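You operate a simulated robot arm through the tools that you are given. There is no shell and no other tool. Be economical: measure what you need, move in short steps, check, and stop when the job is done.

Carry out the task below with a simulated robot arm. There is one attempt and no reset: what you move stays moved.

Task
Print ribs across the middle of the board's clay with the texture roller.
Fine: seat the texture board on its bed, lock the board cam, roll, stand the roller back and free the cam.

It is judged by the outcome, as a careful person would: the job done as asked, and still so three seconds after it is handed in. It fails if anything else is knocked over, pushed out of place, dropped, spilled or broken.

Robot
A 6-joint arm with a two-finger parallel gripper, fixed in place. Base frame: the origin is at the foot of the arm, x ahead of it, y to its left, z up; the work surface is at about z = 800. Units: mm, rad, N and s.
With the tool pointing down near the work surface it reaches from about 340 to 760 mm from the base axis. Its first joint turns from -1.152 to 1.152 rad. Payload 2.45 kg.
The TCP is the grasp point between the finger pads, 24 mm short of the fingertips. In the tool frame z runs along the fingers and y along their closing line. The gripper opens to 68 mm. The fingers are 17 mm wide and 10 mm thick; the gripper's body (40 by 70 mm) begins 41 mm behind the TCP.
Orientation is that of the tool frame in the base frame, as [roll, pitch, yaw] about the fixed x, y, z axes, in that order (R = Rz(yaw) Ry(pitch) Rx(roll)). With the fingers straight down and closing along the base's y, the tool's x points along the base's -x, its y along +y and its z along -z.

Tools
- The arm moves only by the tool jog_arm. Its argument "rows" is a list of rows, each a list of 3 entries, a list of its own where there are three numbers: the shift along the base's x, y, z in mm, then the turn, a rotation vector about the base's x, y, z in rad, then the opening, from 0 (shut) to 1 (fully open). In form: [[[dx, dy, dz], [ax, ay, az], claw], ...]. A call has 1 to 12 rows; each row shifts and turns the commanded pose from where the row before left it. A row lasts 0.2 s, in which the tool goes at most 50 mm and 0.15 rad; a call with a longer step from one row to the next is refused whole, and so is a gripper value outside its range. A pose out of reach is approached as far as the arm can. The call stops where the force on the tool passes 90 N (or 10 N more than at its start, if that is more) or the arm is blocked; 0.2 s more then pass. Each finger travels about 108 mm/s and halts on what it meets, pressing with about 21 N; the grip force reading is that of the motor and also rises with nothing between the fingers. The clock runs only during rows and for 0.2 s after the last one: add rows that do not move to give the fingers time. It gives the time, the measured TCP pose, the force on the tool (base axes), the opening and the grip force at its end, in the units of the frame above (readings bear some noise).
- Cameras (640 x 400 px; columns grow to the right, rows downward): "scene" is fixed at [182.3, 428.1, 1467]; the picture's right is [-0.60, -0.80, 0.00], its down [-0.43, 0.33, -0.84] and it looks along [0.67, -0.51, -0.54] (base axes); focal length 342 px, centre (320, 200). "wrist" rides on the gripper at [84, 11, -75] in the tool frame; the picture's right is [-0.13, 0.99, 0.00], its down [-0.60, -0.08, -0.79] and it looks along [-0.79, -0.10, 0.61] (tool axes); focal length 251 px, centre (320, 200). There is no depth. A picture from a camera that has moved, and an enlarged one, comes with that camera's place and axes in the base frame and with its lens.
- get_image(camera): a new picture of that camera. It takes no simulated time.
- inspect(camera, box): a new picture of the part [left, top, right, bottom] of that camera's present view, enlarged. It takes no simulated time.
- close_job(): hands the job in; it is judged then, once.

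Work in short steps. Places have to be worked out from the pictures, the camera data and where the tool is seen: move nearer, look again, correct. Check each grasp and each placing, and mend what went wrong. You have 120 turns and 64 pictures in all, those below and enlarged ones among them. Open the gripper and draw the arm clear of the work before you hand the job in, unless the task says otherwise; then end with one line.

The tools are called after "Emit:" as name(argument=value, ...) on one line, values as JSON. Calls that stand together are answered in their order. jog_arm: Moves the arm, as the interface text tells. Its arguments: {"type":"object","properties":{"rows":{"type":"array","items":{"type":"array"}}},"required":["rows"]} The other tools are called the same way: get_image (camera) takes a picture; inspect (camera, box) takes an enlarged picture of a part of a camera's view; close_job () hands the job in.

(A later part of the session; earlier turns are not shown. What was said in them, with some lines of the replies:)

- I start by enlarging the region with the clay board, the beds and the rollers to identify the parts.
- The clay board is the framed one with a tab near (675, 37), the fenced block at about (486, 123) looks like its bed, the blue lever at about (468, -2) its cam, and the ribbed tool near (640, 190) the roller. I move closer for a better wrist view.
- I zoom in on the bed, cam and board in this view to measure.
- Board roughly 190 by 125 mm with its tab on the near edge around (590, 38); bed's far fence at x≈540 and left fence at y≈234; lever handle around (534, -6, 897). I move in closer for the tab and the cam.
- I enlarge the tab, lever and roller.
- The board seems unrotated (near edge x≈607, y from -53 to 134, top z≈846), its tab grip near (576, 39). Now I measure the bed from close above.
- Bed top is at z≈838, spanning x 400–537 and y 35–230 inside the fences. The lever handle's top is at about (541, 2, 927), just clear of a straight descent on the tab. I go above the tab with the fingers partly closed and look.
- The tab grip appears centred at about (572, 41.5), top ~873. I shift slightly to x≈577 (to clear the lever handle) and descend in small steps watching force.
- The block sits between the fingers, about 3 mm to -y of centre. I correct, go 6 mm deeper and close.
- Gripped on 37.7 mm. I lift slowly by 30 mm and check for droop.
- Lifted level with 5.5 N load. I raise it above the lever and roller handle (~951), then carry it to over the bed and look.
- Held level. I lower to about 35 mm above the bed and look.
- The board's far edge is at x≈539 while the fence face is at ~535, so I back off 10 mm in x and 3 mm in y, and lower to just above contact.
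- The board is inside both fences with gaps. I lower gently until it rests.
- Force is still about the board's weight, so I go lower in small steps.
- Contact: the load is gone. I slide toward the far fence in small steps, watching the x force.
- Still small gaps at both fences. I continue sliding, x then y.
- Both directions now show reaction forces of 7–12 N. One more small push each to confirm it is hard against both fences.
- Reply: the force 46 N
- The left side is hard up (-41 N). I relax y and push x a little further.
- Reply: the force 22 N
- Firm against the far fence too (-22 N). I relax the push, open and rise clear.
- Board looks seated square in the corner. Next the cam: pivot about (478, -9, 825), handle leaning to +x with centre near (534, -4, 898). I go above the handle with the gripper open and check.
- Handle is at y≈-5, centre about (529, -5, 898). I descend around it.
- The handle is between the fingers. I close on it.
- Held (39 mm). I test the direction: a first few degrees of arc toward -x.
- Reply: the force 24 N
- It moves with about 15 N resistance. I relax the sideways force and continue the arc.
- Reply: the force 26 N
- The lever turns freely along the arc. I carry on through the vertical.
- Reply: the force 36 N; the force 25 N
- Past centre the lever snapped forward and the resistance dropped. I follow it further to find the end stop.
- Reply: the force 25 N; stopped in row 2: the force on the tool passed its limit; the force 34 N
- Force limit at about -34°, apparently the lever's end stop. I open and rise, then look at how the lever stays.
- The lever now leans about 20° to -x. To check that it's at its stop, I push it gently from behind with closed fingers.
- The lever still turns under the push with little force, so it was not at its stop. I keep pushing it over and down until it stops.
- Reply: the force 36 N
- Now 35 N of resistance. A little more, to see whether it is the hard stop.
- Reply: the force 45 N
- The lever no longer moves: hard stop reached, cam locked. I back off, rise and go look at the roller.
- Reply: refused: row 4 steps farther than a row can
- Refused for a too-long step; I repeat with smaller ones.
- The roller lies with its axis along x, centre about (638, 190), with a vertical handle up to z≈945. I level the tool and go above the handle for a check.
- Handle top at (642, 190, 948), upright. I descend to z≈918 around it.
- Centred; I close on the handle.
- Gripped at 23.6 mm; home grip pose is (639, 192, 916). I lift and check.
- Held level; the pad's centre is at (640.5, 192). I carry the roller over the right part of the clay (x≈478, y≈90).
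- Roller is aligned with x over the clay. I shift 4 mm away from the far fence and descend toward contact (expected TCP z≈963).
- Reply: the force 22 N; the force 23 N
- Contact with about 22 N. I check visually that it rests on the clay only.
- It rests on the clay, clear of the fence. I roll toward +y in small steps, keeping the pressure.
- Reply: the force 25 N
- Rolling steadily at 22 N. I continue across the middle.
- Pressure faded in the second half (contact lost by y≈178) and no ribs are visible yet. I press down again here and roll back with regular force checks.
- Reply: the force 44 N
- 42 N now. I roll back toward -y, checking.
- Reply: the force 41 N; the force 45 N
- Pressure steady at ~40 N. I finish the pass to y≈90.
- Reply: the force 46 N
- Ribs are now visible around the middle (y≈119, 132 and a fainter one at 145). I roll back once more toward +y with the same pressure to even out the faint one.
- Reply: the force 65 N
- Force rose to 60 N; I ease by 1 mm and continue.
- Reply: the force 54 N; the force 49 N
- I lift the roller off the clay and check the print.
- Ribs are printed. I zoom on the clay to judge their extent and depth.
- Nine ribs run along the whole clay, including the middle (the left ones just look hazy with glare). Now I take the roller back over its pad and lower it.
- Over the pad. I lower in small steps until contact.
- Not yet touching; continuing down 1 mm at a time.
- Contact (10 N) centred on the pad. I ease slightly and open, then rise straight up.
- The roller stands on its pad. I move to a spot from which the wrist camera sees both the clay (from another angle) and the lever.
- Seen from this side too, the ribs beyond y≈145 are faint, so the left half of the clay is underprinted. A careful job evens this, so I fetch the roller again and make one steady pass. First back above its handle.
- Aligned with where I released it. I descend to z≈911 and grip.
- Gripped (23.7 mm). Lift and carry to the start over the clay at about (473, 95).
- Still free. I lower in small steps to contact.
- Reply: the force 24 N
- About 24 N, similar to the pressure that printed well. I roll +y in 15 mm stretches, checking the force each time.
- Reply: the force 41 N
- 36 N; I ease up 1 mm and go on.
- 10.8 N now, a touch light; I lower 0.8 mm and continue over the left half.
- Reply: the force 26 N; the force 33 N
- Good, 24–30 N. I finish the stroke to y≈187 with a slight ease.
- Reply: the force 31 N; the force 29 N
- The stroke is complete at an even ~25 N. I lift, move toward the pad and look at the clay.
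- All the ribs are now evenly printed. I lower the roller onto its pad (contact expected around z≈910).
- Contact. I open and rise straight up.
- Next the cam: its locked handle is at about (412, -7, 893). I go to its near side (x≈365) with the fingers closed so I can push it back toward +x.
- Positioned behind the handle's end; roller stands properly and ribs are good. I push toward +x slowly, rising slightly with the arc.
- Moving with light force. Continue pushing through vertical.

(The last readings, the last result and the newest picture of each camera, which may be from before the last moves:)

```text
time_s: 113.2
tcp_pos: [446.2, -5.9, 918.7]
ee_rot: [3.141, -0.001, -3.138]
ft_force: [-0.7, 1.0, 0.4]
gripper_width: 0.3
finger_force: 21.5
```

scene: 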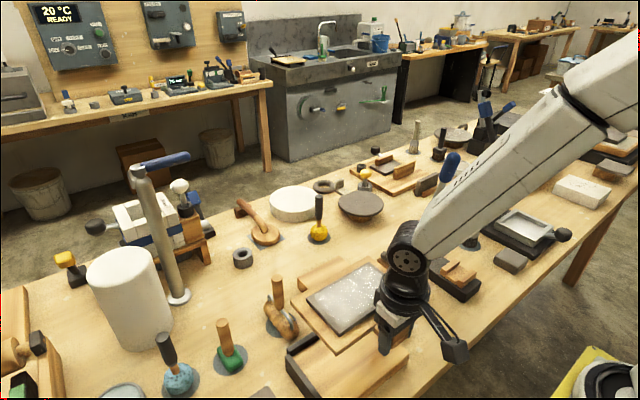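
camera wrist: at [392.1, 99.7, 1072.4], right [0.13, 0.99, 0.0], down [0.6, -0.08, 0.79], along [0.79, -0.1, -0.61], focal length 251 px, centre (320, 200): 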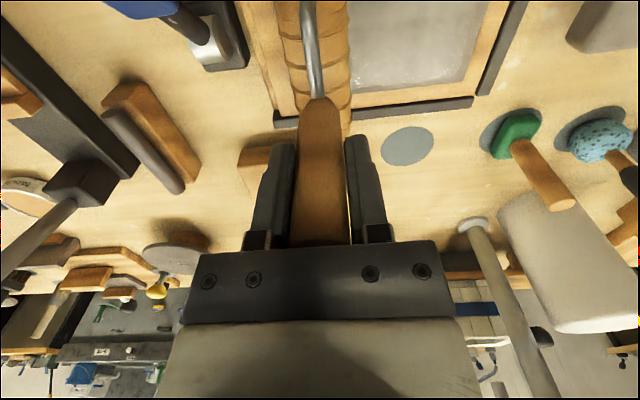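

Emit:
jog_arm(rows=[[[6, 0, 0], [0, 0, 0], 0], [[6, 0, 0], [0, 0, 0], 0], [[6, 0, 0], [0, 0, 0], 0], [[6, 0, 0], [0, 0, 0], 0], [[0, 0, 0], [0, 0, 0], 0]])

Emit:
jog_arm(rows=[[[5, 0, 0], [0, 0, 0], 0], [[5, 0, 0], [0, 0, 0], 0], [[5, 0, 0], [0, 0, 0], 0], [[0, 0, 0], [0, 0, 0], 0]])

```text
time_s: 114.4
tcp_pos: [472.0, -6.9, 917.2]
ee_rot: [-3.141, -0.002, -3.138]
ft_force: [-1.3, 0.4, 1.1]
gripper_width: 0.0
finger_force: 21.1
```

```text
time_s: 115.4
tcp_pos: [487.9, -6.7, 917.6]
ee_rot: [3.141, -0.003, -3.138]
ft_force: [-1.0, -0.6, -0.1]
gripper_width: 0.1
finger_force: 20.6
```

Emit:
jog_arm(rows=[[[4, 0, 0], [0, 0, 0], 0], [[4, 0, 0], [0, 0, 0], 0], [[3, 0, 0], [0, 0, 0], 0], [[0, 0, 0], [0, 0, 0], 0]])

```text
time_s: 116.4
tcp_pos: [497.2, -7.3, 917.5]
ee_rot: [-3.141, -0.003, -3.139]
ft_force: [-3.4, 1.6, 0.4]
gripper_width: 0.0
finger_force: 21.2
```

Emit:
jog_arm(rows=[[[3, 0, 0], [0, 0, 0], 0], [[3, 0, 0], [0, 0, 0], 0], [[0, 0, 0], [0, 0, 0], 0]])

```text
time_s: 117.2
tcp_pos: [497.7, -7.3, 917.8]
ee_rot: [3.141, -0.016, -3.139]
ft_force: [-30.1, 1.9, 11.6]
gripper_width: 0.0
finger_force: 21.5
```

Hard stop at exactly the original free lean (-30 N). I back off, rise and draw the arm clear, opening the gripper.

Emit:
jog_arm(rows=[[[-10, 0, 0], [0, 0, 0], 0], [[-15, 0, 20], [0, 0, 0], 0], [[0, 0, 40], [0, 0, 0], 0], [[0, 0, 45], [0, 0, 0], 0.5], [[-10, 0, 45], [0, 0, 0], 1], [[-20, -20, 40], [0, 0, 0], 1], [[-20, -40, 20], [0, 0, 0], 1], [[0, -40, 0], [0, 0, 0], 1], [[0, -40, 0], [0, 0, 0], 1], [[0, 0, 0], [0, 0, 0], 1]])

Emit:
inspect(camera="scene", box=[220, 210, 450, 400])

```text
time_s: 119.4
tcp_pos: [428.2, -146.8, 1126.4]
ee_rot: [-3.141, -0.003, -3.136]
ft_force: [0.4, -0.6, 0.1]
gripper_width: 68.0
finger_force: 0.0
```

```text
2.11 times, centred on (335, 305) of scene
camera zoom: at [182.3, 428.1, 1467.0], right [-0.6, -0.8, 0.0], down [-0.43, 0.33, -0.84], along [0.67, -0.51, -0.54], focal length 721 px, centre (288, -21)
```

zoom: 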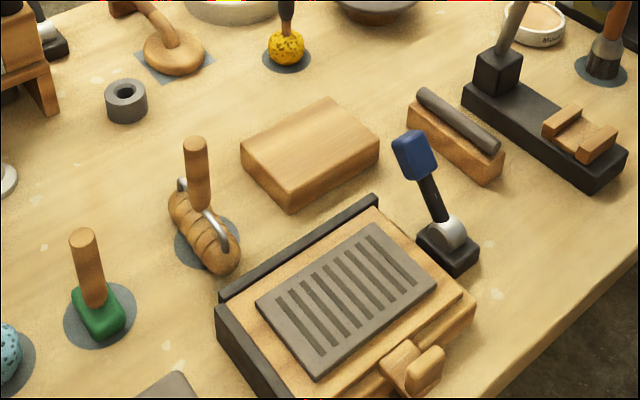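

The picture shows the board seated with even ribs, the roller standing on its pad, the cam lever back at its free lean, and nothing else disturbed. I hand the job in.

Emit:
close_job()

```text
The job is handed in.
```

The job is done: the board is seated on its bed, ribs are printed across the clay including the middle, the roller is standing back on its pad, and the cam is free. The left half printed faintly at first, so I rolled it again before freeing the cam.
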